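You operate a simulated robot arm through the tools that you are given. There is no shell and no other tool.

You are at the controls of a simulated robot arm. One attempt, no reset.

JOB
Bleed the chest, open it, lift out the insert and pull both plugs.
Fine: wait for zero on the gauge before freeing the purple catch; insert on the blue mat, plugs in the plug stand; the lid stays open.

The check looks at the end state, three seconds after you hand in, the way a careful person would. Anything else that was tipped, shoved, dropped, spilled or broken makes it a failure. Lids that push on must go on centred and level and be pressed home; caps that screw on are set level and turned clockwise until they are tight.

ROBOT AND FRAMES
A 6-joint arm with a two-finger parallel gripper, fixed in place. Base frame: the origin is on the floor under the middle of its stand, x ahead of it, y to its left, z up; the work surface is at about z = 0.86. Readings come in m, degrees, newtons and seconds.
With the tool pointing down near the work surface it reaches from about 0.36 to 0.76 m from the base axis. Its first joint turns from -66.0 to 66.0 degrees. Payload 2.45 kg.
The tool frame sits at the grasp point between the pads (the TCP): z along the fingers, y along the line on which they close. The tips reach 0.024 m beyond it. The gripper opens to 0.068 m. The fingers are 0.017 m wide and 0.01 m thick; the gripper's body (0.04 by 0.07 m) begins 0.041 m behind the TCP.
Orientation is told as [roll, pitch, yaw] about the base's x, y, z axes, in that order, counted from this pose: with the fingers straight down and closing along the base's y, the tool's x points along the base's -x, its y along +y and its z along -z.

CONTROLS
- The arm moves only by the tool nudge_tool. Its argument "series" is a list of rows, each a list of 7 numbers: the shift along the tool's x, y, z in units of 20 mm (1.0 is 20 mm), then the turn, a rotation vector about the tool's x, y, z in units of 6 degrees (1.0 is 6 degrees), then the opening, from 0 (shut) to 1 (fully open). In form: [[x, y, z, rx, ry, rz, fingers], ...]. A call has 1 to 20 rows; each row shifts and turns the commanded pose from where the row before left it, along the tool's axes as they then stand. A call with a number of a shift or a turn outside -1 to 1 is refused whole. Rows are played at 5 a second. More than 0.05 m and 8.6 degrees between two rows, or a gripper value outside its range, and nothing of the call is played. Where a pose cannot be reached the arm comes as near as it can. A force on the tool above 50 N (or 10 N above the force at the start of the call, whichever is more), or a blocked arm, ends the call early, and 0.2 s more pass. The fingers move at their own pace (about 0.108 m/s each) and stop on an object; they squeeze with about 39 N. The grip force told is the motor's: it shows also when the fingers shut on nothing. Time passes only in rows, and 0.2 s behind the last, so rows that do not move let the fingers close. The reply holds the time, the measured pose of the TCP, the force on the tool along the base axes, the opening and the grip force, in the units named above and with some noise, with the torque about the TCP (base axes, N m) and any sound that the robot's microphone picked up.
- Cameras (640 x 400 px; columns grow to the right, rows downward): "scene" is fixed at [0.164, 0.4225, 1.4484]; the picture's right is [-0.73, -0.68, 0.00], its down [-0.49, 0.53, -0.69] and it looks along [0.47, -0.51, -0.72] (base axes); focal length 214 px, centre (320, 200). "wrist" rides on the gripper at [0.084, 0.011, -0.075] in the tool frame; the picture's right is [-0.13, 0.99, 0.00], its down [-0.60, -0.08, -0.79] and it looks along [-0.79, -0.10, 0.61] (tool axes); focal length 251 px, centre (320, 200). There is no depth. A picture from a camera that has moved, and an enlarged one, comes with that camera's place and axes in the base frame and with its lens.
- camera(camera): a new picture of that camera. The clock stands still meanwhile.
- enlarge(camera, box): a new picture of the part [left, top, right, bottom] of that camera's present view, enlarged. The clock stands still meanwhile.
- sign_off(): hands the job in; it is judged then, once.

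Nothing tells you positions but the pictures and the camera data. Unless the task says otherwise, let go and move clear before handing in.

The tools are called after "Emit:" as name(argument=value, ...) on one line, values as JSON. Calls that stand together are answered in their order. nudge_tool: Moves the arm, as the interface text tells. Its arguments: {"type":"object","properties":{"series":{"type":"array","items":{"type":"array","items":{"type":"number"}}}},"required":["series"]} The other tools are called the same way: camera (camera) takes a picture; enlarge (camera, box) takes an enlarged picture of a part of a camera's view; sign_off () hands the job in.

At the start:

```text
time_s: 0.0
position: [0.363, -0.242, 1.1645]
tool_rot: [0.0, 0.0, 0.0]
force: [-0.1, -0.4, 0.1]
torque: [-0.03, 0.0, 0.01]
finger_gap: 0.068
grip_force: 0.1
```

scene: 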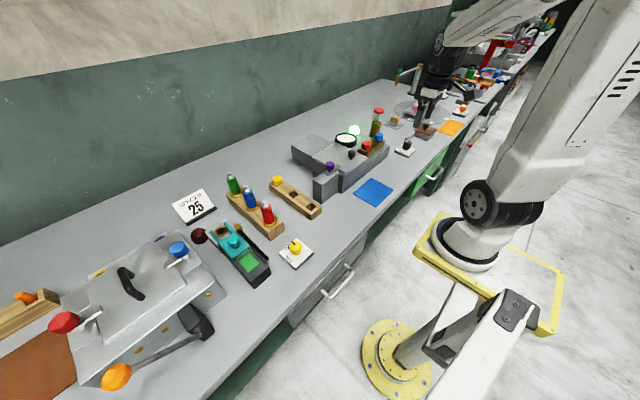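
wrist: 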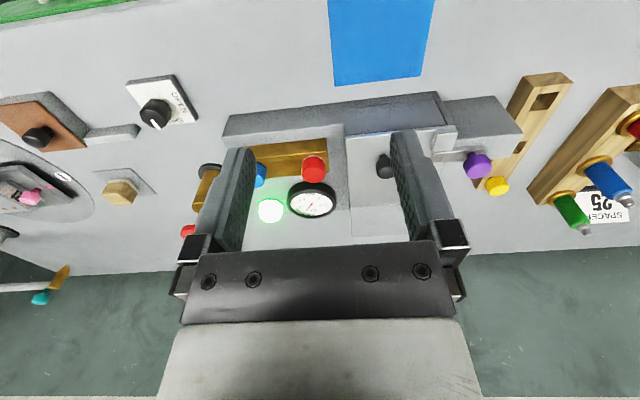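

I see a bench with several apparatus; the chest with a gauge, purple catch, and lid seems to be in the middle near the blue mat. I'll look closer at both views before moving.

Emit:
enlarge(camera="scene", box=[260, 80, 440, 220])

Emit:
enlarge(camera="wrist", box=[160, 60, 560, 260])

Emit:
enlarge(camera="scene", box=[160, 150, 340, 290])

Emit:
enlarge(camera="scene", box=[0, 220, 220, 400])

```text
2.86 times, centred on (350, 150) of scene
camera zoom: at [0.164, 0.4225, 1.4484], right [-0.73, -0.68, 0.0], down [-0.49, 0.53, -0.69], along [0.47, -0.51, -0.72], focal length 613 px, centre (234, 343)
```

zoom: 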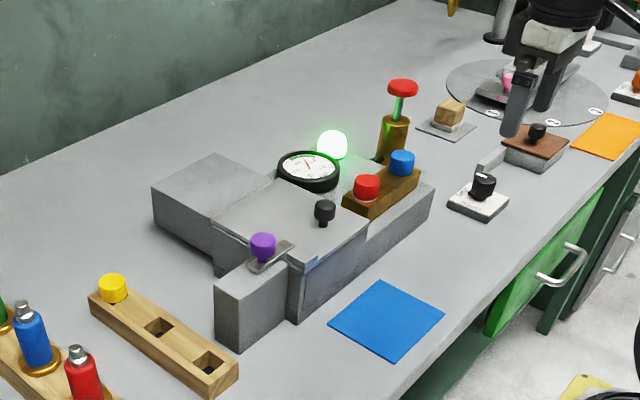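

```text
1.60 times, centred on (360, 160) of wrist
camera zoom: at [0.2789, -0.2301, 1.2412], right [0.13, 0.99, 0.0], down [0.6, -0.08, 0.79], along [0.79, -0.1, -0.61], focal length 402 px, centre (256, 264)
```

zoom: 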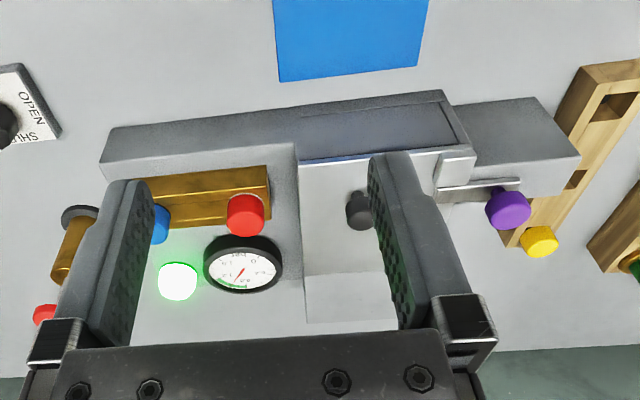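

```text
2.86 times, centred on (250, 220) of scene
camera zoom: at [0.164, 0.4225, 1.4484], right [-0.73, -0.68, 0.0], down [-0.49, 0.53, -0.69], along [0.47, -0.51, -0.72], focal length 613 px, centre (520, 143)
```

zoom: 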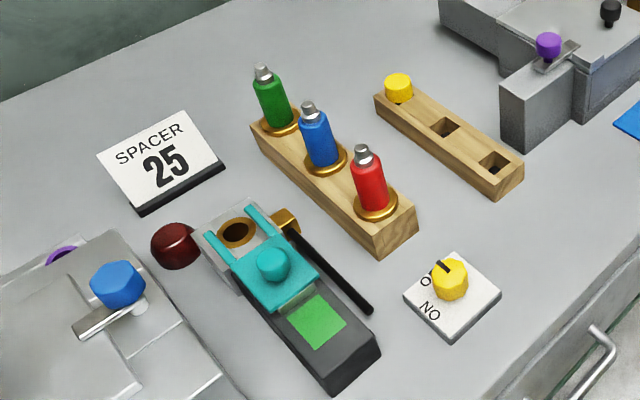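

```text
2.22 times, centred on (110, 310) of scene
camera zoom: at [0.164, 0.4225, 1.4484], right [-0.73, -0.68, 0.0], down [-0.49, 0.53, -0.69], along [0.47, -0.51, -0.72], focal length 477 px, centre (787, -44)
```

zoom: 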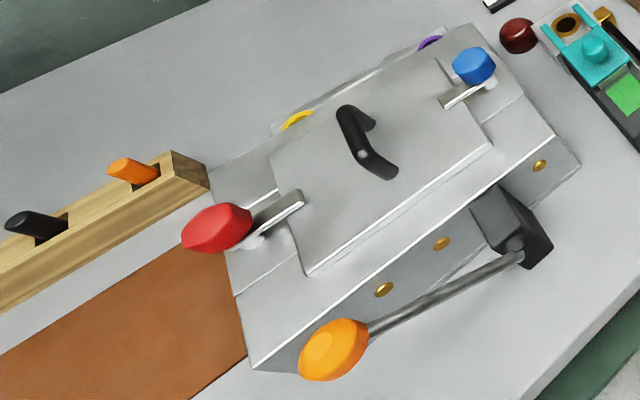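

The chest (gauge, black-knobbed lid, purple catch at its +y end) sits around x 0.5–0.68, y −0.35 to −0.04, with an OPEN/SHUT knob near (0.47, −0.52) and a two-hole wooden stand to its left. I'll move the wrist camera forward over the chest for a better look before touching anything.

Emit:
nudge_tool(series=[[-1, 0, 0, 0, 0, 0, 1], [-1, 0, 0, 0, 0, 0, 1], [-1, 0, 0, 0, 0, 0, 1], [-1, 0, 0, 0, 0, 0, 1], [-1, 0, 0, 0, 0, 0, 1], [-1, 0, 0, 0, 0, 0, 1], [-1, 0, 0, 0, 0, 0, 1], [0, 0, 0, 0, 0, 0, 1]])

Emit:
camera(camera="wrist")

Emit:
camera(camera="scene")

```text
time_s: 1.8
position: [0.5028, -0.2431, 1.1625]
tool_rot: [0.1, 0.0, -0.1]
force: [-0.1, -0.4, 0.3]
torque: [0.01, 0.02, 0.03]
finger_gap: 0.068
grip_force: 0.0
```

```text
taken
camera wrist: at [0.4201, -0.2307, 1.238], right [0.13, 0.99, 0.0], down [0.6, -0.08, 0.79], along [0.79, -0.1, -0.61], focal length 251 px, centre (320, 200)
```

wrist: 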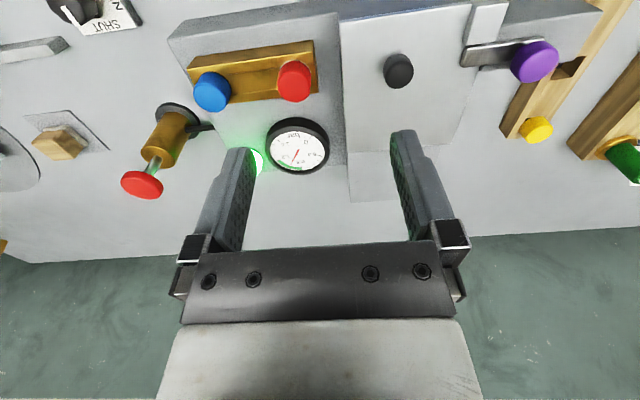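

```text
taken
```

scene: 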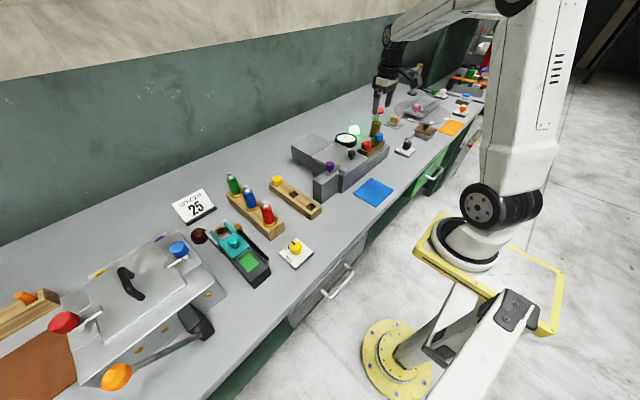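

The wrist view now shows the chest's top clearly. I'll enlarge to read gauge, valve label, lid and plugs.

Emit:
enlarge(camera="wrist", box=[150, 0, 350, 125])

Emit:
enlarge(camera="wrist", box=[320, 0, 620, 188])

Emit:
enlarge(camera="wrist", box=[0, 0, 200, 210])

Emit:
enlarge(camera="wrist", box=[250, 110, 350, 180])

Emit:
enlarge(camera="scene", box=[280, 100, 420, 190])

```text
3.20 times, centred on (250, 62) of wrist
camera zoom: at [0.4201, -0.2307, 1.238], right [0.13, 0.99, 0.0], down [0.6, -0.08, 0.79], along [0.79, -0.1, -0.61], focal length 805 px, centre (544, 640)
```

zoom: 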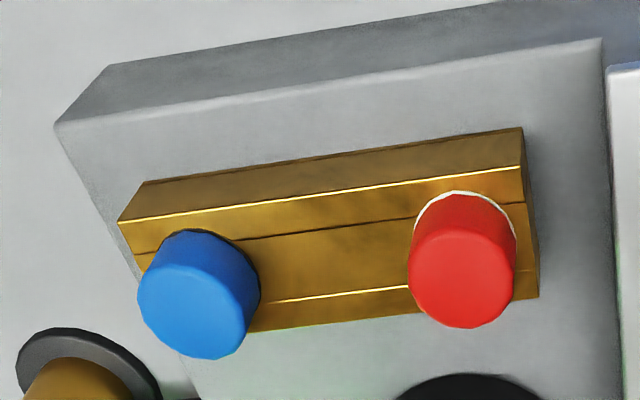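

```text
2.13 times, centred on (470, 94) of wrist
camera zoom: at [0.4201, -0.2307, 1.238], right [0.13, 0.99, 0.0], down [0.6, -0.08, 0.79], along [0.79, -0.1, -0.61], focal length 535 px, centre (1, 426)
```

zoom: 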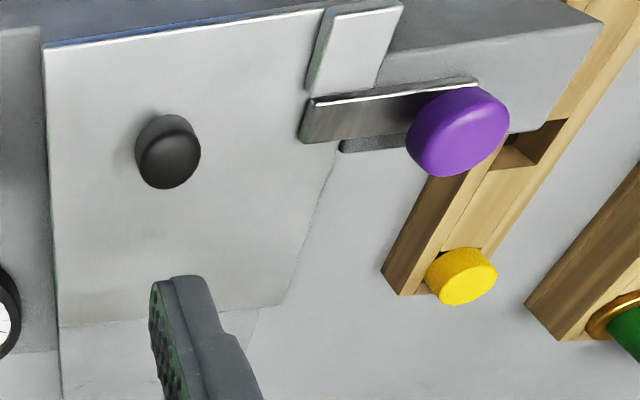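

```text
1.90 times, centred on (100, 105) of wrist
camera zoom: at [0.4201, -0.2307, 1.238], right [0.13, 0.99, 0.0], down [0.6, -0.08, 0.79], along [0.79, -0.1, -0.61], focal length 479 px, centre (739, 381)
```

zoom: 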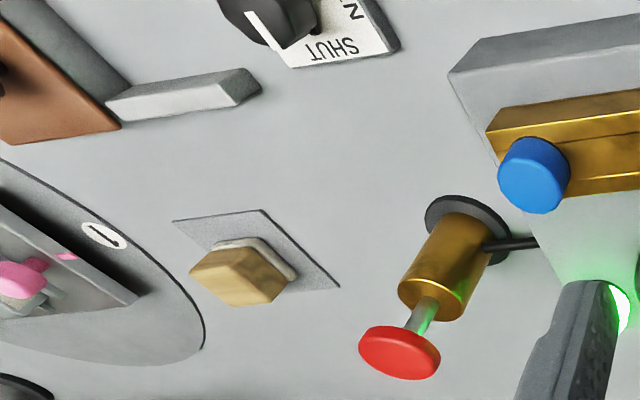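

```text
5.71 times, centred on (300, 145) of wrist
camera zoom: at [0.4201, -0.2307, 1.238], right [0.13, 0.99, 0.0], down [0.6, -0.08, 0.79], along [0.79, -0.1, -0.61], focal length 1437 px, centre (434, 514)
```

zoom: 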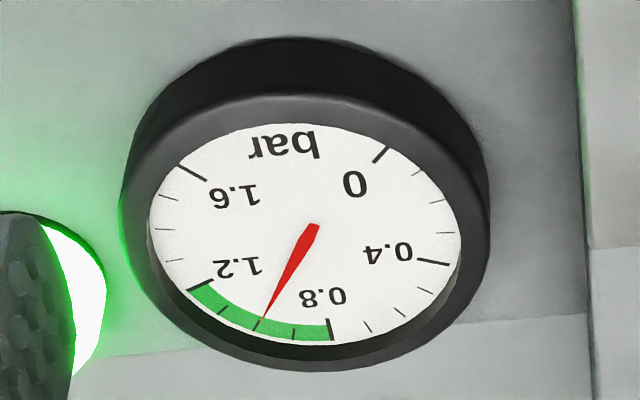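

```text
4.44 times, centred on (350, 145) of scene
camera zoom: at [0.164, 0.4225, 1.4484], right [-0.73, -0.68, 0.0], down [-0.49, 0.53, -0.69], along [0.47, -0.51, -0.72], focal length 953 px, centre (187, 444)
```

zoom: 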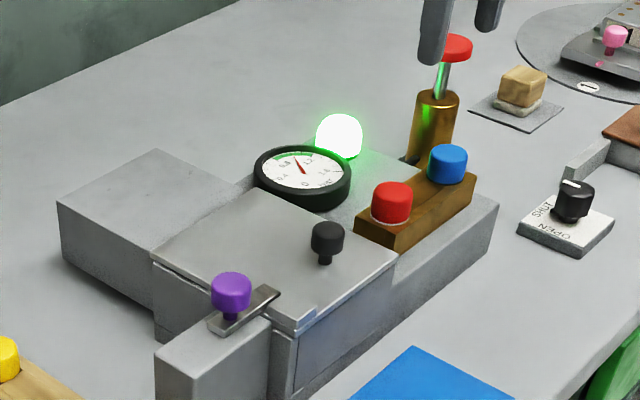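

The gauge reads about 1.0 bar and the black OPEN/SHUT knob points at SHUT; the lid has a black knob and is held by a bar with the purple knob. I'll go look at the valve knob near (0.47, −0.52) first.

Emit:
nudge_tool(series=[[0.5, -1, 0.2, 0, 0, 0, 1], [0.5, -1, 0.2, 0, 0, 0, 1], [0.5, -1, 0.2, 0, 0, 0, 1], [0.5, -1, 0.2, 0, 0, 0, 1], [0.5, -1, 0.2, 0, 0, 0, 1], [0.5, -1, 0.2, 0, 0, 0, 1], [0.5, -1, 0.2, 0, 0, 0, 1], [0.5, -1, 0.2, 0, 0, 0, 1], [0.5, -1, 0.2, 0, 0, 0, 1], [0.5, -1, 0.2, 0, 0, 0, 1], [0, -1, 0.2, 0, 0, 0, 1], [0, -1, 0.2, 0, 0, 0, 1], [0, -1, 0.2, 0, 0, 0, 1], [0, 0, 0, 0, 0, 0, 1]])

Emit:
camera(camera="wrist")

```text
time_s: 4.8
position: [0.4035, -0.5012, 1.1142]
tool_rot: [0.1, 0.1, 0.0]
force: [-0.7, -0.5, -0.3]
torque: [-0.02, -0.01, 0.01]
finger_gap: 0.0681
grip_force: 0.1
```

```text
taken
camera wrist: at [0.3201, -0.4888, 1.1893], right [0.13, 0.99, 0.0], down [0.6, -0.08, 0.79], along [0.79, -0.1, -0.61], focal length 251 px, centre (320, 200)
```

wrist: 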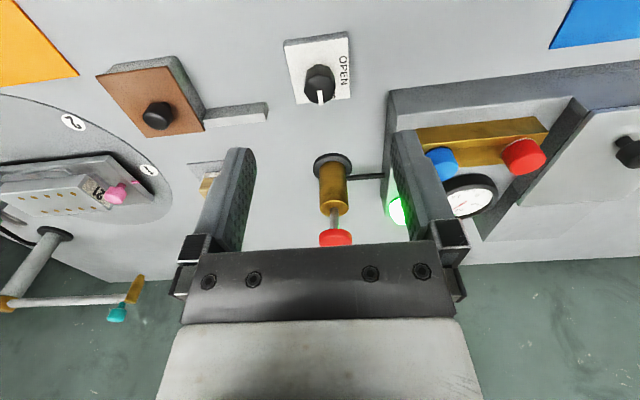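

Emit:
enlarge(camera="wrist", box=[260, 20, 380, 110])

Emit:
enlarge(camera="scene", box=[380, 115, 440, 165])

Emit:
enlarge(camera="wrist", box=[370, 60, 640, 240])

```text
4.44 times, centred on (320, 65) of wrist
camera zoom: at [0.3201, -0.4888, 1.1893], right [0.13, 0.99, 0.0], down [0.6, -0.08, 0.79], along [0.79, -0.1, -0.61], focal length 1118 px, centre (320, 800)
```

zoom: 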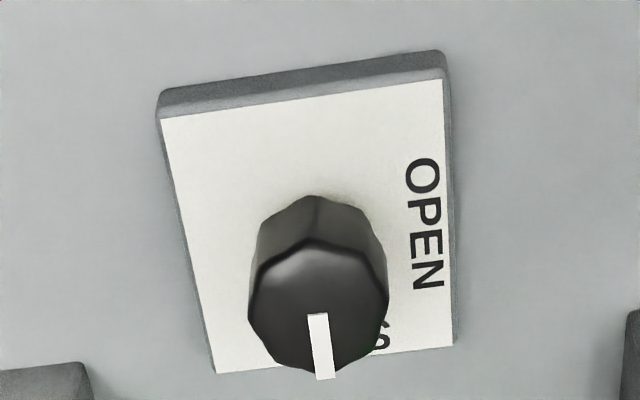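

```text
8.00 times, centred on (410, 140) of scene
camera zoom: at [0.164, 0.4225, 1.4484], right [-0.73, -0.68, 0.0], down [-0.49, 0.53, -0.69], along [0.47, -0.51, -0.72], focal length 1716 px, centre (-400, 680)
```

zoom: 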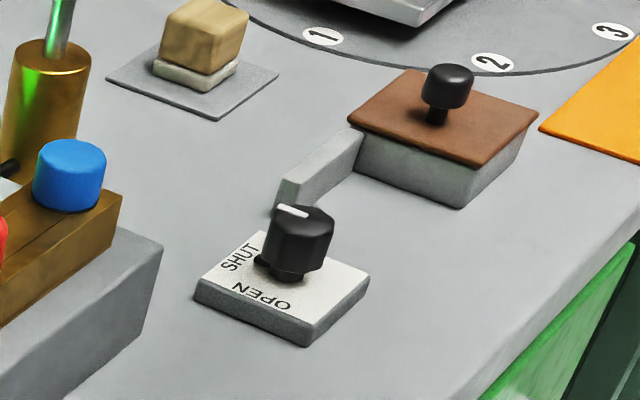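

```text
2.22 times, centred on (505, 150) of wrist
camera zoom: at [0.3201, -0.4888, 1.1893], right [0.13, 0.99, 0.0], down [0.6, -0.08, 0.79], along [0.79, -0.1, -0.61], focal length 559 px, centre (-91, 311)
```

zoom: 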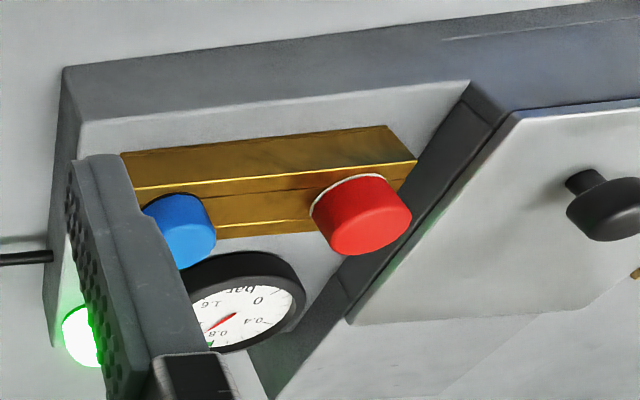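

The valve plate is centred near (0.475, −0.509) with the pointer facing +x (SHUT) and OPEN on the +y side, so it needs a 90° counter-clockwise turn seen from above. I'll move above the knob and stop short at z≈0.96 to verify.

Emit:
nudge_tool(series=[[-0.9, -0.1, 0.7, 0, 0, 0, 1], [-0.9, -0.1, 0.7, 0, 0, 0, 1], [-0.9, -0.1, 0.7, 0, 0, 0, 1], [-0.87, -0.1, 0.7, 0, 0, 0, 1], [0, 0, 0.9, 0, 0, 0, 1], [0, 0, 0.9, 0, 0, 0, 1], [0, 0, 0.9, 0, 0, 0, 1], [0, 0, 0.9, 0, 0, 0, 1], [0, 0, 0.9, 0, 0, 0, 1], [0, 0, 0, 0, 0, 0, 1]])

Emit:
camera(camera="wrist")

Emit:
enlarge(camera="scene", box=[350, 70, 470, 165])

```text
time_s: 7.0
position: [0.4738, -0.5095, 0.967]
tool_rot: [0.0, 0.0, 0.1]
force: [0.1, 0.2, 0.3]
torque: [0.01, -0.03, 0.03]
finger_gap: 0.0681
grip_force: 0.0
```

```text
taken
camera wrist: at [0.3905, -0.4976, 1.0429], right [0.13, 0.99, 0.0], down [0.6, -0.08, 0.79], along [0.79, -0.1, -0.61], focal length 251 px, centre (320, 200)
```

wrist: 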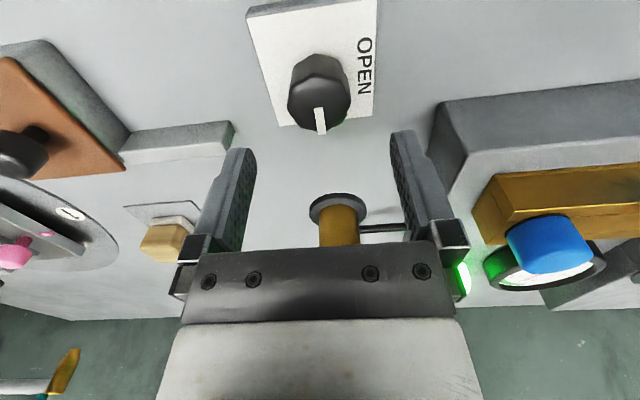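

```text
4.21 times, centred on (410, 118) of scene
camera zoom: at [0.164, 0.4225, 1.4484], right [-0.73, -0.68, 0.0], down [-0.49, 0.53, -0.69], along [0.47, -0.51, -0.72], focal length 903 px, centre (-59, 547)
```

zoom: 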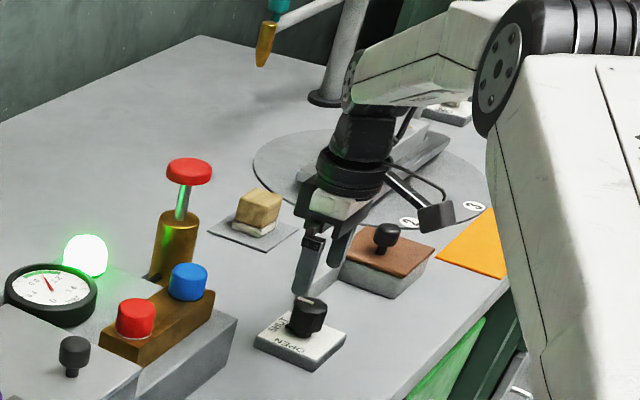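

The knob top checks out at about (0.476, −0.508). I'll descend to TCP z≈0.903 and close on it.

Emit:
nudge_tool(series=[[-0.1, 0.07, 0.8, 0, 0, 0, 1], [0, 0, 0.8, 0, 0, 0, 1], [0, 0, 0.8, 0, 0, 0, 1], [0, 0, 0.75, 0, 0, 0, 1], [0, 0, 0, 0, 0, 0, 0], [0, 0, 0, 0, 0, 0, 0], [0, 0, 0, 0, 0, 0, 0]])

Emit:
camera(camera="wrist")

```text
time_s: 8.6
position: [0.4762, -0.51, 0.9043]
tool_rot: [-0.3, -0.1, -0.1]
force: [4.1, -25.5, -10.0]
torque: [0.36, -0.66, 0.19]
finger_gap: 0.0356
grip_force: 45.2
```

```text
taken
camera wrist: at [0.3918, -0.4975, 0.9791], right [0.13, 0.99, 0.0], down [0.6, -0.08, 0.79], along [0.79, -0.11, -0.61], focal length 251 px, centre (320, 200)
```

wrist: 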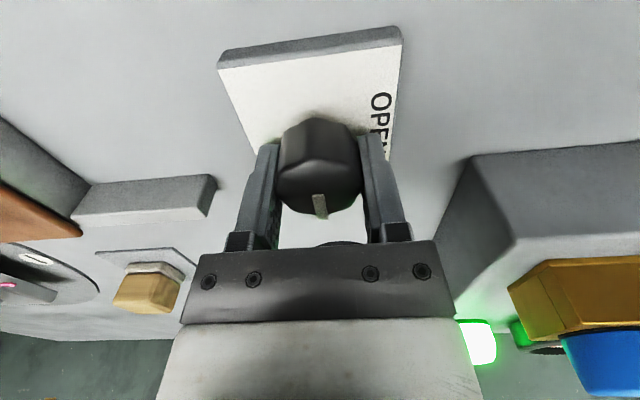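

The fingers hold the knob (gap 35.6 mm), but there's a 25 N sideways load, so the true centre is slightly more −y. I'll shift about 2 mm to relieve it.

Emit:
nudge_tool(series=[[0, -0.1, 0, 0, 0, 0, 0], [0, 0, 0, 0, 0, 0, 0]])

```text
time_s: 9.2
position: [0.4748, -0.5095, 0.9043]
tool_rot: [0.0, 0.0, 0.0]
force: [-0.6, -7.2, -4.9]
torque: [-0.81, -0.91, 0.04]
finger_gap: 0.0359
grip_force: 45.5
```

Load relieved. Now I turn the knob counter-clockwise seen from above, a first 30° to check direction and resistance.

Emit:
nudge_tool(series=[[0, 0, 0, 0, 0, -1, 0], [0, 0, 0, 0, 0, -1, 0], [0, 0, 0, 0, 0, -1, 0], [0, 0, 0, 0, 0, -1, 0], [0, 0, 0, 0, 0, -1, 0]])

Emit:
camera(camera="wrist")

```text
time_s: 10.4
position: [0.4756, -0.5079, 0.9031]
tool_rot: [0.7, 0.0, 30.2]
force: [-13.0, 38.0, 14.0]
torque: [-1.29, 0.68, -0.22]
finger_gap: 0.0358
grip_force: 44.4
```

```text
taken
camera wrist: at [0.3976, -0.5397, 0.9795], right [-0.39, 0.92, 0.01], down [0.57, 0.23, 0.79], along [0.73, 0.31, -0.61], focal length 251 px, centre (320, 200)
```

wrist: 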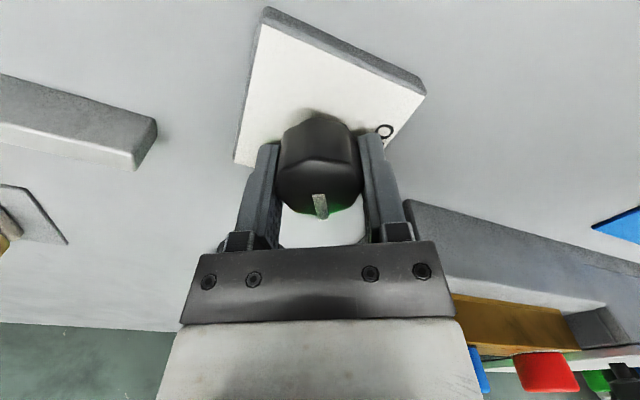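

The pointer turns along with the fingers, so the direction is right. I'll relieve the side load and continue the turn.

Emit:
nudge_tool(series=[[0, 0.17, 0, 0, 0, 0, 0], [0, 0, 0, 0, 0, -1, 0], [0, 0, 0, 0, 0, -1, 0], [0, 0, 0, 0, 0, -1, 0], [0, 0, 0, 0, 0, -1, 0]])

```text
time_s: 11.6
position: [0.4731, -0.5049, 0.903]
tool_rot: [0.4, -0.1, 54.2]
force: [-8.6, 30.2, 1.8]
torque: [-0.59, -0.79, -0.11]
finger_gap: 0.0359
grip_force: 45.2
```

About 54° done with a moderate side load (mainly +y). I'll ease the pose toward +y/−x and finish the turn, watching the force.

Emit:
nudge_tool(series=[[-0.09, 0.13, 0, 0, 0, 0, 0], [0, 0, 0, 0, 0, 0, 0]])

Emit:
camera(camera="wrist")

```text
time_s: 12.2
position: [0.4728, -0.5066, 0.9047]
tool_rot: [0.1, 0.0, 54.0]
force: [0.4, 3.0, -8.7]
torque: [1.17, -0.2, -0.01]
finger_gap: 0.0358
grip_force: 45.2
```

```text
taken
camera wrist: at [0.4154, -0.5661, 0.9796], right [-0.73, 0.69, 0.0], down [0.42, 0.44, 0.79], along [0.55, 0.57, -0.61], focal length 251 px, centre (320, 200)
```

wrist: 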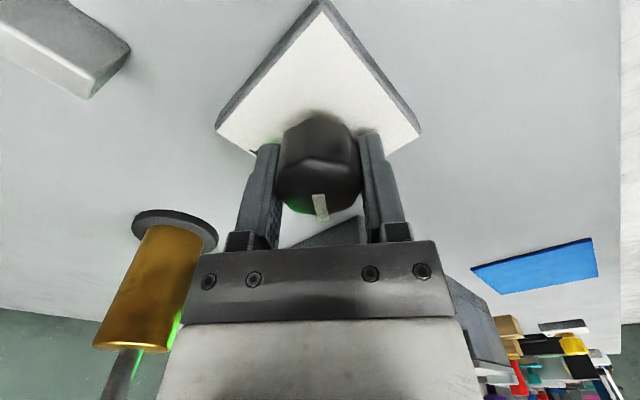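

Load is gone and the pointer is following. I'll finish the remaining 36°.

Emit:
nudge_tool(series=[[0, 0, 0, 0, 0, -1, 0], [0, 0, 0, 0, 0, -1, 0], [0, 0, 0, 0, 0, -1, 0], [0, 0, 0, 0, 0, -1, 0], [0, 0, 0, 0, 0, -1, 0], [0, 0, 0, 0, 0, -1, 0], [0, 0, 0, 0, 0, 0, 0]])

Emit:
enlarge(camera="scene", box=[320, 90, 440, 165])

```text
time_s: 13.8
position: [0.4712, -0.5054, 0.9041]
tool_rot: [0.3, -0.1, 89.9]
force: [-27.5, -0.9, -12.9]
torque: [-0.78, -0.37, -0.44]
finger_gap: 0.0355
grip_force: 44.5
```

```text
5.33 times, centred on (380, 128) of scene
camera zoom: at [0.1635, 0.4223, 1.4485], right [-0.73, -0.68, 0.0], down [-0.49, 0.53, -0.7], along [0.47, -0.51, -0.72], focal length 1144 px, centre (0, 587)
```

zoom: 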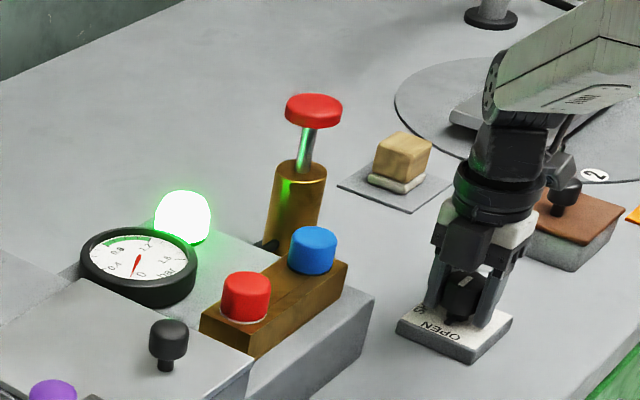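

The gauge needle has fallen toward zero already. I'll relieve the load, release the knob, and lift straight up.

Emit:
nudge_tool(series=[[0, 0.12, 0, 0, 0, 0, 0], [0, 0, 0, 0, 0, 0, 0], [0, 0, 0, 0, 0, 0, 1], [0, 0, 0, 0, 0, 0, 1], [0, 0, 0, 0, 0, 0, 1], [0, 0, -1, 0, 0, 0, 1], [0, 0, -1, 0, 0, 0, 1], [0, 0, -1, 0, 0, 0, 1], [0, 0, -1, 0, 0, 0, 1], [0, 0, -1, 0, 0, 0, 1], [0, 0, -1, 0, 0, 0, 1], [0, 0, -1, 0, 0, 0, 1]])

Emit:
camera(camera="wrist")

Emit:
enlarge(camera="scene", box=[320, 100, 430, 165])

Emit:
enlarge(camera="scene", box=[325, 123, 370, 151])

```text
time_s: 16.4
position: [0.4719, -0.5049, 1.047]
tool_rot: [0.0, -0.1, 89.9]
force: [-1.1, 0.0, 0.1]
torque: [0.0, 0.02, 0.0]
finger_gap: 0.0681
grip_force: 0.0
```

```text
taken
camera wrist: at [0.4613, -0.5888, 1.1218], right [-0.99, 0.13, 0.0], down [0.08, 0.6, 0.79], along [0.1, 0.79, -0.61], focal length 251 px, centre (320, 200)
```

wrist: 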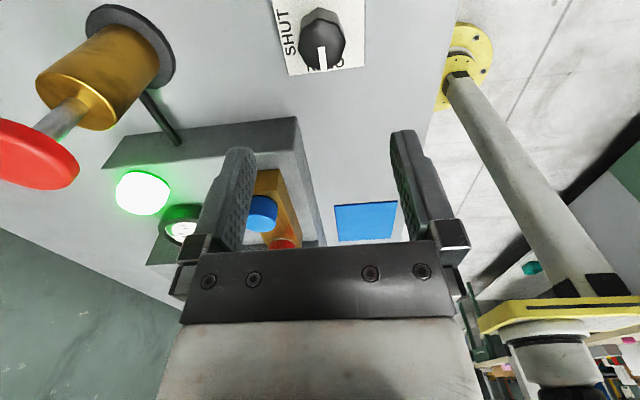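

```text
5.82 times, centred on (375, 132) of scene
camera zoom: at [0.164, 0.4225, 1.4484], right [-0.73, -0.68, 0.0], down [-0.49, 0.53, -0.69], along [0.47, -0.51, -0.72], focal length 1248 px, centre (0, 593)
```

zoom: 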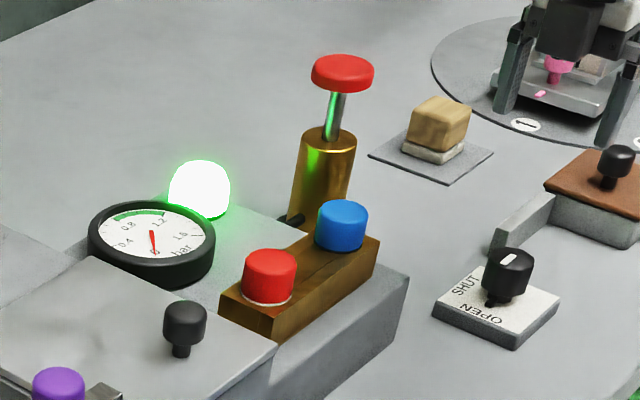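

```text
14.22 times, centred on (348, 137) of scene
camera zoom: at [0.164, 0.4225, 1.4484], right [-0.73, -0.68, 0.0], down [-0.49, 0.53, -0.69], along [0.47, -0.51, -0.72], focal length 3050 px, centre (-71, 1096)
```

zoom: 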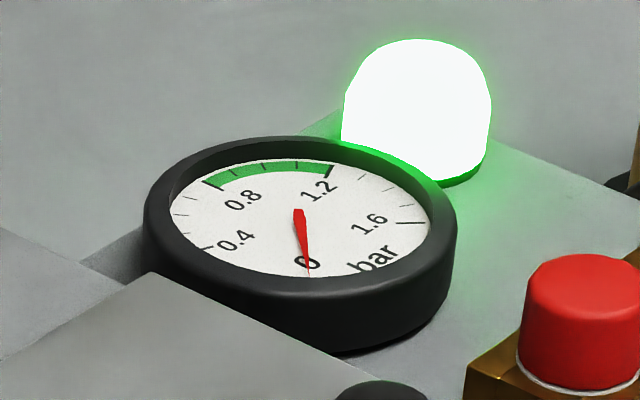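

The gauge needle is at the 0 mark. Next I'll raise and yaw the gripper back, then travel over to look at the purple catch.

Emit:
nudge_tool(series=[[0, 0, -0.5, 0, 0, 1, 1], [0, 0, -0.5, 0, 0, 1, 1], [0, 0, -0.5, 0, 0, 1, 1], [0, 0, -0.5, 0, 0, 1, 1], [0, 0, -0.5, 0, 0, 1, 1], [0, 0, -0.5, 0, 0, 1, 1], [0, 0, -0.5, 0, 0, 1, 1], [0, 0, -0.5, 0, 0, 1, 1], [0, 0, -0.5, 0, 0, 1, 1], [0, 0, -0.5, 0, 0, 1, 1], [0, 0, -0.5, 0, 0, 1, 1], [0, 0, -0.5, 0, 0, 1, 1], [0, 0, 0, 0, 0, 1, 1], [0, 0, 0, 0, 0, 1, 1], [0, 0, 0, 0, 0, 1, 1]])

Emit:
nudge_tool(series=[[0.1, 1, 0, 0, 0, 0, 1], [0.1, 1, 0, 0, 0, 0, 1], [0.1, 1, 0, 0, 0, 0, 1], [0.1, 1, 0, 0, 0, 0, 1], [0.1, 1, 0, 0, 0, 0, 1], [0.1, 1, 0, 0, 0, 0, 1], [0.1, 1, 0, 0, 0, 0, 1], [0.1, 1, 0, 0, 0, 0, 1], [0.1, 1, 0, 0, 0, 0, 1], [0.1, 1, 0, 0, 0, 0, 1], [0.1, 1, 0, 0, 0, 0, 1], [0.1, 1, 0, 0, 0, 0, 1], [0.1, 1, 0, 0, 0, 0, 1], [0.1, 1, 0, 0, 0, 0, 1], [0.1, 1, 0, 0, 0, 0, 1], [0.1, 1, 0, 0, 0, 0, 1], [0.1, 1, 0, 0, 0, 0, 1], [0.1, 1, 0, 0, 0, 0, 1], [0.1, 1, 0, 0, 0, 0, 1], [0, 0, 0, 0, 0, 0, 1]])

Emit:
camera(camera="wrist")

Emit:
camera(camera="scene")

```text
time_s: 19.6
position: [0.4701, -0.5045, 1.1655]
tool_rot: [0.0, 0.0, -0.1]
force: [0.6, 0.1, 0.2]
torque: [0.03, 0.01, 0.01]
finger_gap: 0.0679
grip_force: 0.1
```

```text
time_s: 23.8
position: [0.4323, -0.1259, 1.1652]
tool_rot: [0.1, 0.1, 0.0]
force: [0.5, 2.1, 0.5]
torque: [0.04, 0.0, -0.01]
finger_gap: 0.0679
grip_force: 0.0
```

```text
taken
camera wrist: at [0.3503, -0.1122, 1.2412], right [0.13, 0.99, 0.0], down [0.6, -0.08, 0.79], along [0.79, -0.1, -0.61], focal length 251 px, centre (320, 200)
```

wrist: 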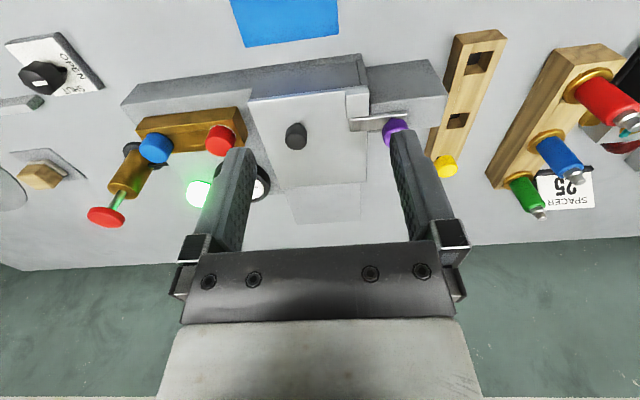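

```text
taken
```

scene: 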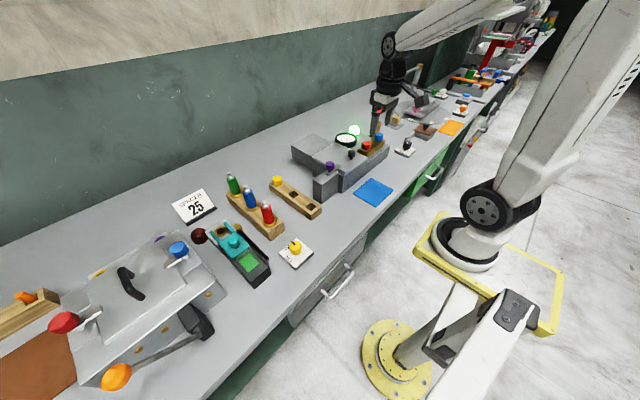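

I've triangulated the lid's black knob at about (0.551, −0.168, 0.98) and the purple knob at about (0.552, −0.045, 0.99). I'll enlarge to understand the catch and the lid mechanism.

Emit:
enlarge(camera="wrist", box=[330, 70, 450, 145])

Emit:
enlarge(camera="wrist", box=[220, 50, 400, 230])

Emit:
enlarge(camera="scene", box=[290, 130, 370, 200])

```text
5.33 times, centred on (390, 108) of wrist
camera zoom: at [0.3503, -0.1122, 1.2412], right [0.13, 0.99, 0.0], down [0.6, -0.08, 0.79], along [0.79, -0.1, -0.61], focal length 1341 px, centre (-53, 693)
```

zoom: 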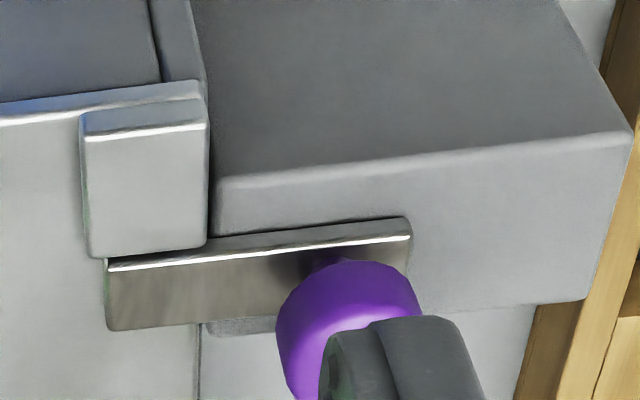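

```text
2.22 times, centred on (310, 140) of wrist
camera zoom: at [0.3503, -0.1122, 1.2412], right [0.13, 0.99, 0.0], down [0.6, -0.08, 0.79], along [0.79, -0.1, -0.61], focal length 559 px, centre (342, 333)
```

zoom: 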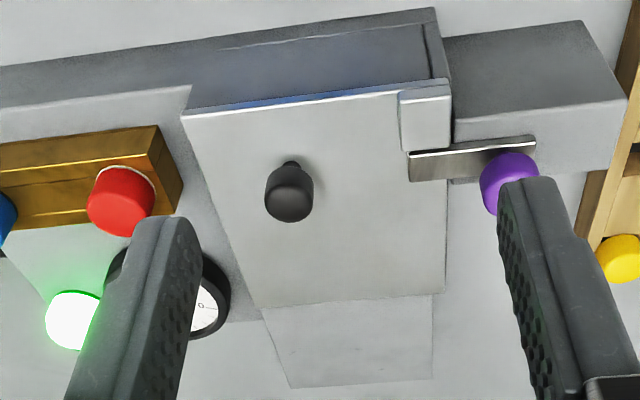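

```text
5.71 times, centred on (330, 165) of scene
camera zoom: at [0.164, 0.4225, 1.4484], right [-0.73, -0.68, 0.0], down [-0.49, 0.53, -0.69], along [0.47, -0.51, -0.72], focal length 1226 px, centre (263, 400)
```

zoom: 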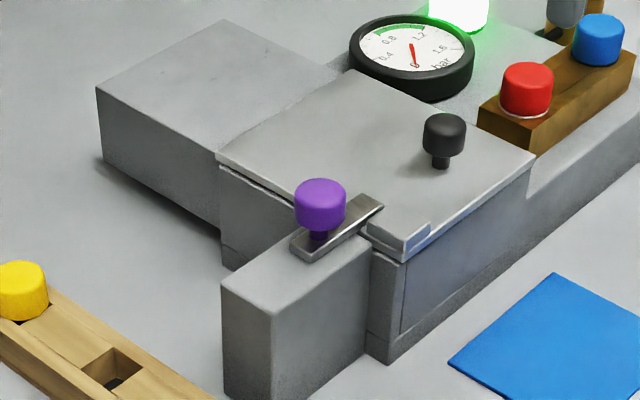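

The bar with the purple knob sits on a post and its tip lies just behind a raised tab on the lid corner, which suggests the lid slides toward +x once the bar is moved. I'll zoom in further to confirm.

Emit:
enlarge(camera="scene", box=[315, 150, 351, 172])

Emit:
nudge_tool(series=[[0.8, 0.9, 0.8, 0, 0, 0, 1], [0.8, 0.9, 0.8, 0, 0, 0, 1], [0.2, 0.9, 0.8, 0, 0, 0, 1], [0, 0.9, 0.8, 0, 0, 0, 1], [0, 0.9, 0.8, 0, 0, 0, 1], [0, 0, 0, 0, 0, 0, 1]])

Emit:
camera(camera="wrist")

```text
16.00 times, centred on (333, 161) of scene
camera zoom: at [0.164, 0.4225, 1.4484], right [-0.73, -0.68, 0.0], down [-0.49, 0.53, -0.69], along [0.47, -0.51, -0.72], focal length 3432 px, centre (112, 824)
```

zoom: 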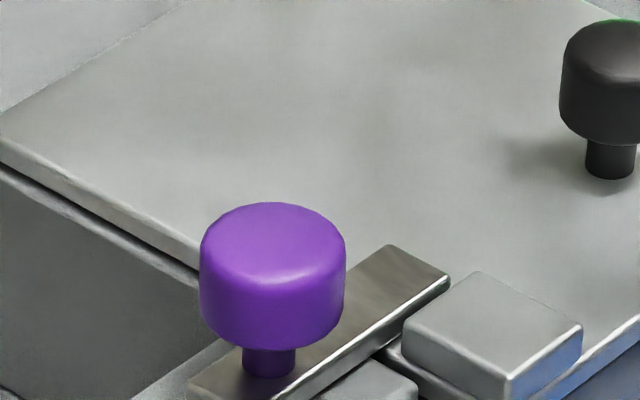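

```text
time_s: 25.2
position: [0.396, -0.0364, 1.0863]
tool_rot: [0.1, 0.1, 0.0]
force: [0.1, 0.0, -0.8]
torque: [-0.02, 0.0, 0.0]
finger_gap: 0.0683
grip_force: 0.0
```

```text
taken
camera wrist: at [0.3125, -0.0249, 1.1623], right [0.13, 0.99, 0.0], down [0.6, -0.08, 0.79], along [0.79, -0.1, -0.61], focal length 251 px, centre (320, 200)
```

wrist: 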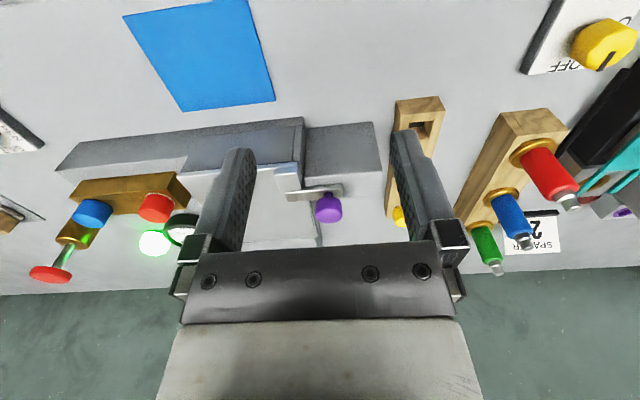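

The bar tip is right behind the lid tab, so it blocks the lid from sliding +x. The purple knob is about 32 mm wide centred near (0.555, −0.046, 0.985); I'll move above it and check alignment.

Emit:
nudge_tool(series=[[-1, -0.06, 0.1, 0, 0, 0, 1], [-1, -0.06, 0.1, 0, 0, 0, 1], [-1, -0.06, 0.1, 0, 0, 0, 1], [-1, -0.06, 0.2, 0, 0, 0, 1], [-1, -0.06, 0.2, 0, 0, 0, 1], [-1, -0.06, 0.2, 0, 0, 0, 1], [-1, -0.06, 0.2, 0, 0, 0, 1], [-0.95, -0.06, 0.2, 0, 0, 0, 1], [0, 0, 0, 0, 0, 0, 1]])

Emit:
camera(camera="wrist")

Emit:
enlarge(camera="scene", box=[290, 100, 400, 200])

```text
time_s: 27.2
position: [0.5574, -0.0437, 1.0588]
tool_rot: [0.1, 0.0, 0.0]
force: [-0.1, -0.3, -0.1]
torque: [-0.01, -0.04, 0.02]
finger_gap: 0.0679
grip_force: 0.1
```

```text
taken
camera wrist: at [0.4731, -0.0323, 1.134], right [0.13, 0.99, 0.0], down [0.6, -0.08, 0.79], along [0.79, -0.1, -0.61], focal length 251 px, centre (320, 200)
```

wrist: 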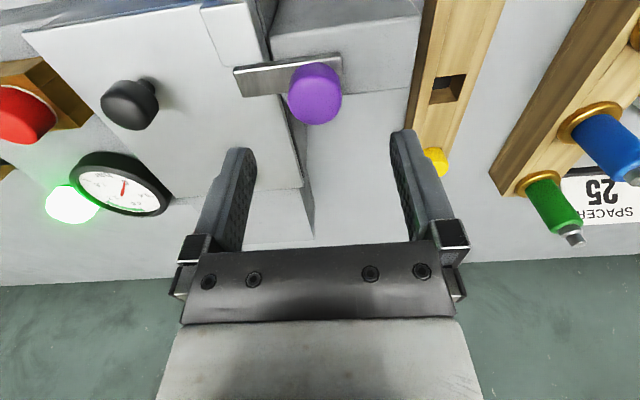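

```text
4.00 times, centred on (345, 150) of scene
camera zoom: at [0.164, 0.4225, 1.4484], right [-0.73, -0.68, 0.0], down [-0.49, 0.53, -0.69], along [0.47, -0.51, -0.72], focal length 858 px, centre (220, 400)
```

zoom: 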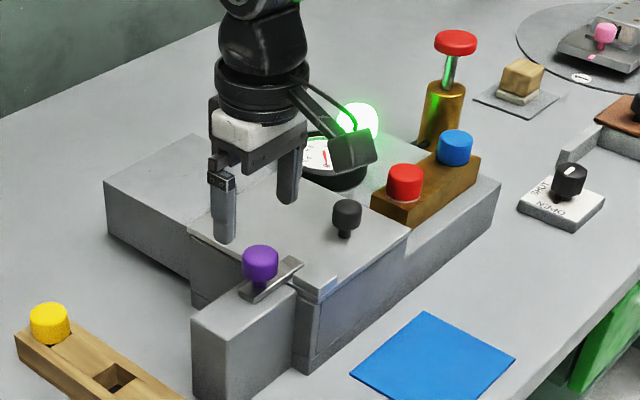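

I'll verify the gauge is at zero once more before touching the catch.

Emit:
enlarge(camera="wrist", box=[60, 140, 190, 225])

Emit:
enlarge(camera="wrist", box=[200, 0, 440, 150])

```text
4.71 times, centred on (125, 182) of wrist
camera zoom: at [0.4731, -0.0323, 1.134], right [0.13, 0.99, 0.0], down [0.6, -0.08, 0.79], along [0.79, -0.1, -0.61], focal length 1183 px, centre (1238, 282)
```

zoom: 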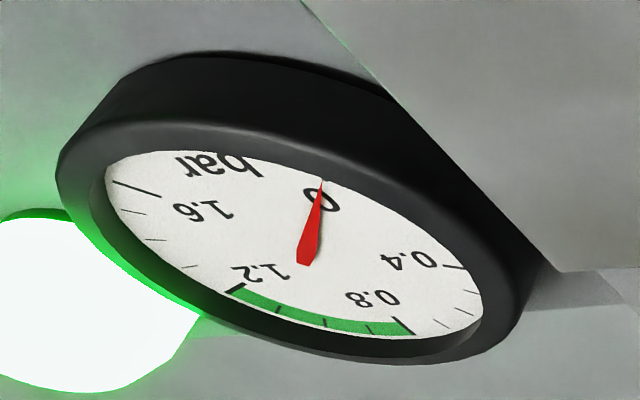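

```text
2.67 times, centred on (320, 75) of wrist
camera zoom: at [0.4731, -0.0323, 1.134], right [0.13, 0.99, 0.0], down [0.6, -0.08, 0.79], along [0.79, -0.1, -0.61], focal length 670 px, centre (320, 533)
```

zoom: 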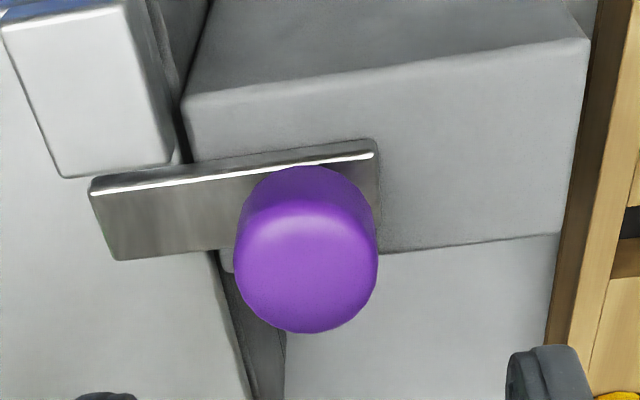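

The gauge reads exactly 0. I'll descend around the purple knob and close gently on it.

Emit:
nudge_tool(series=[[0.28, -0.09, 0.5, 0, 0, 0, 1], [0, 0, 0.8, 0, 0, 0, 1], [0, 0, 0.8, 0, 0, 0, 1], [0, 0, 0.9, 0, 0, 0, 1], [0, 0, 0, 0, 0, 0, 0], [0, 0, 0, 0, 0, 0, 0], [0, 0, 0, 0, 0, 0, 0]])

Emit:
camera(camera="wrist")

Emit:
enlarge(camera="scene", box=[300, 120, 370, 190])

```text
time_s: 28.8
position: [0.5509, -0.0469, 0.998]
tool_rot: [0.0, -0.1, 0.1]
force: [-1.2, 0.0, -3.0]
torque: [-0.35, -0.12, -0.05]
finger_gap: 0.0312
grip_force: 45.0
```

```text
taken
camera wrist: at [0.4681, -0.0339, 1.0733], right [0.13, 0.99, 0.0], down [0.6, -0.08, 0.79], along [0.79, -0.1, -0.61], focal length 251 px, centre (320, 200)
```

wrist: 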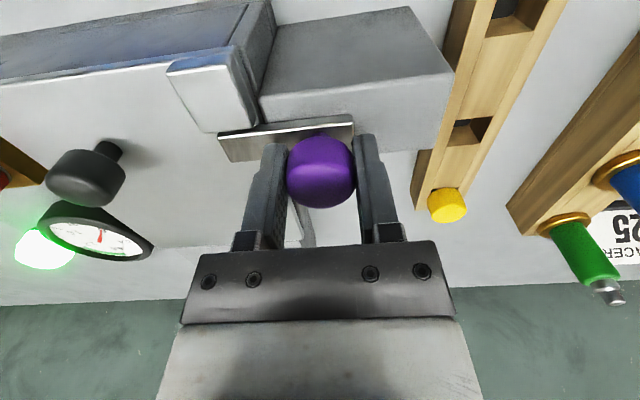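

```text
5.71 times, centred on (335, 155) of scene
camera zoom: at [0.164, 0.4225, 1.4484], right [-0.73, -0.68, 0.0], down [-0.49, 0.53, -0.69], along [0.47, -0.51, -0.72], focal length 1226 px, centre (234, 457)
```

zoom: 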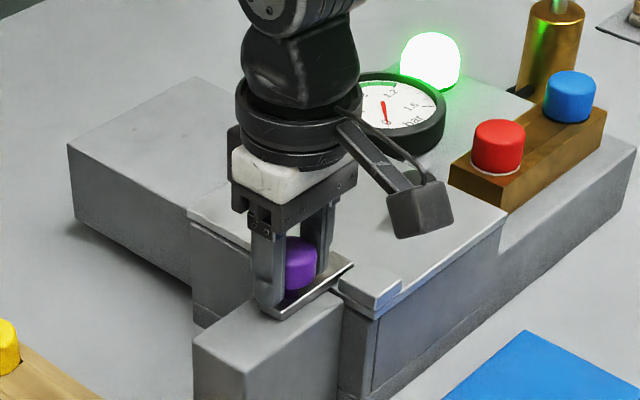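

The knob is held with almost no side load. I'll try sliding it toward +y (away from the lid) by a few millimetres and watch the force.

Emit:
nudge_tool(series=[[0, 0.2, 0, 0, 0, 0, 0], [0, 0.2, 0, 0, 0, 0, 0]])

```text
time_s: 29.4
position: [0.5515, -0.0382, 0.9978]
tool_rot: [0.0, 0.0, 0.0]
force: [17.5, -0.3, -35.1]
torque: [-0.51, -0.11, -0.18]
finger_gap: 0.0312
grip_force: 44.1
```

It slid freely about 8 mm in +y but with some vertical load; I'll look before continuing.

Emit:
camera(camera="wrist")

Emit:
enlarge(camera="scene", box=[300, 120, 370, 190])

Emit:
nudge_tool(series=[[0, 0, 0, 0, 0, 0, 0]])

```text
taken
camera wrist: at [0.4681, -0.0252, 1.0733], right [0.13, 0.99, 0.0], down [0.6, -0.08, 0.79], along [0.79, -0.1, -0.61], focal length 251 px, centre (320, 200)
```

wrist: 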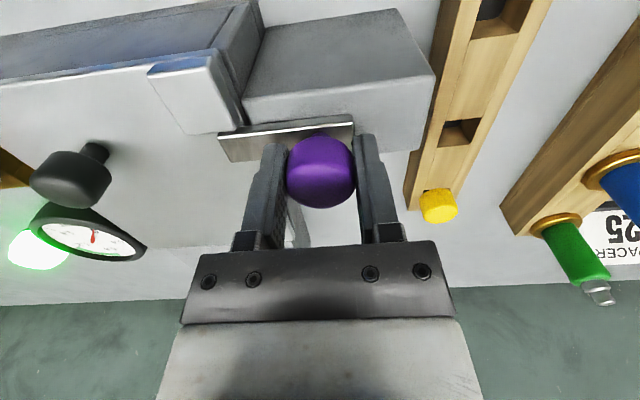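

```text
5.71 times, centred on (335, 155) of scene
camera zoom: at [0.1651, 0.4224, 1.4482], right [-0.73, -0.68, 0.0], down [-0.49, 0.53, -0.69], along [0.47, -0.51, -0.72], focal length 1226 px, centre (234, 457)
```

zoom: 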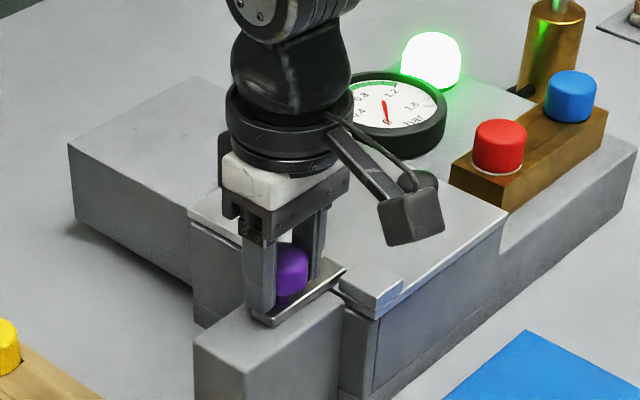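

```text
time_s: 29.8
position: [0.5524, -0.0381, 0.9986]
tool_rot: [0.0, 0.1, 0.1]
force: [18.1, -1.7, -37.2]
torque: [0.47, -0.1, 0.11]
finger_gap: 0.0312
grip_force: 44.4
```

The bar and knob slide along +y as hoped. I'll relieve the vertical and x loads slightly, then continue sliding.

Emit:
nudge_tool(series=[[-0.08, 0, 0.15, 0, 0, 0, 0], [0, 0, 0, 0, 0, 0, 0]])

```text
time_s: 30.4
position: [0.5509, -0.0369, 0.9983]
tool_rot: [0.0, 0.3, 0.1]
force: [-8.8, -0.4, 7.0]
torque: [0.35, 0.54, 0.13]
finger_gap: 0.0314
grip_force: 44.8
```

Load is relieved. Continuing the slide in small steps.

Emit:
nudge_tool(series=[[0, 0.25, 0, 0, 0, 0, 0], [0, 0.25, 0, 0, 0, 0, 0], [0, 0, 0, 0, 0, 0, 0]])

```text
time_s: 31.2
position: [0.5526, -0.0288, 0.999]
tool_rot: [0.0, -0.3, 0.1]
force: [-15.1, -0.3, 33.9]
torque: [0.5, 0.59, 0.05]
finger_gap: 0.0313
grip_force: 44.9
```

Emit:
nudge_tool(series=[[0.06, 0, -0.12, 0, 0, 0, 0], [0, 0.2, 0, 0, 0, 0, 0], [0, 0.2, 0, 0, 0, 0, 0], [0, 0, 0, 0, 0, 0, 0]])

```text
time_s: 32.2
position: [0.5512, -0.02, 0.9986]
tool_rot: [0.0, -0.2, 0.0]
force: [8.3, 0.0, 3.6]
torque: [0.54, -0.77, -0.05]
finger_gap: 0.0311
grip_force: 44.4
```

Emit:
nudge_tool(series=[[0, 0.2, 0, 0, 0, 0, 0], [0, 0.2, 0, 0, 0, 0, 0], [0, 0, 0, 0, 0, 0, 0]])

Emit:
camera(camera="wrist")

Emit:
enlarge(camera="scene", box=[300, 120, 370, 190])

```text
time_s: 33.0
position: [0.5519, -0.0137, 0.9989]
tool_rot: [-0.1, -0.2, 0.0]
force: [21.1, -20.0, -4.8]
torque: [0.29, 0.25, 0.05]
finger_gap: 0.0312
grip_force: 44.1
```

```text
taken
camera wrist: at [0.4675, -0.0021, 1.0733], right [0.13, 0.99, 0.0], down [0.6, -0.08, 0.8], along [0.79, -0.1, -0.61], focal length 251 px, centre (320, 200)
```

wrist: 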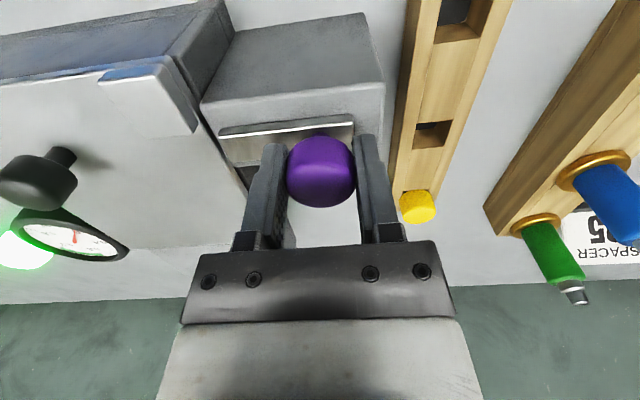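

```text
5.71 times, centred on (335, 155) of scene
camera zoom: at [0.1647, 0.4219, 1.4485], right [-0.73, -0.68, 0.0], down [-0.49, 0.53, -0.69], along [0.47, -0.51, -0.72], focal length 1226 px, centre (234, 457)
```

zoom: 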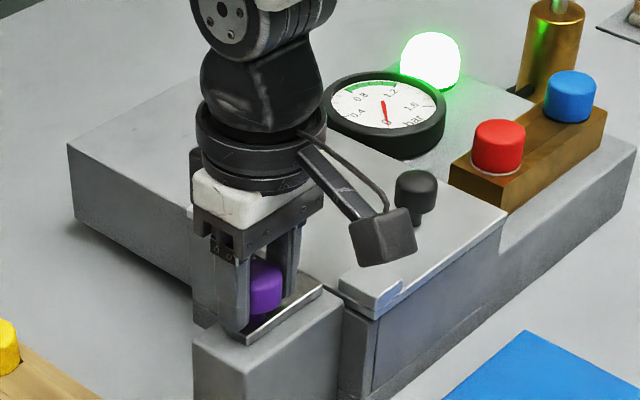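

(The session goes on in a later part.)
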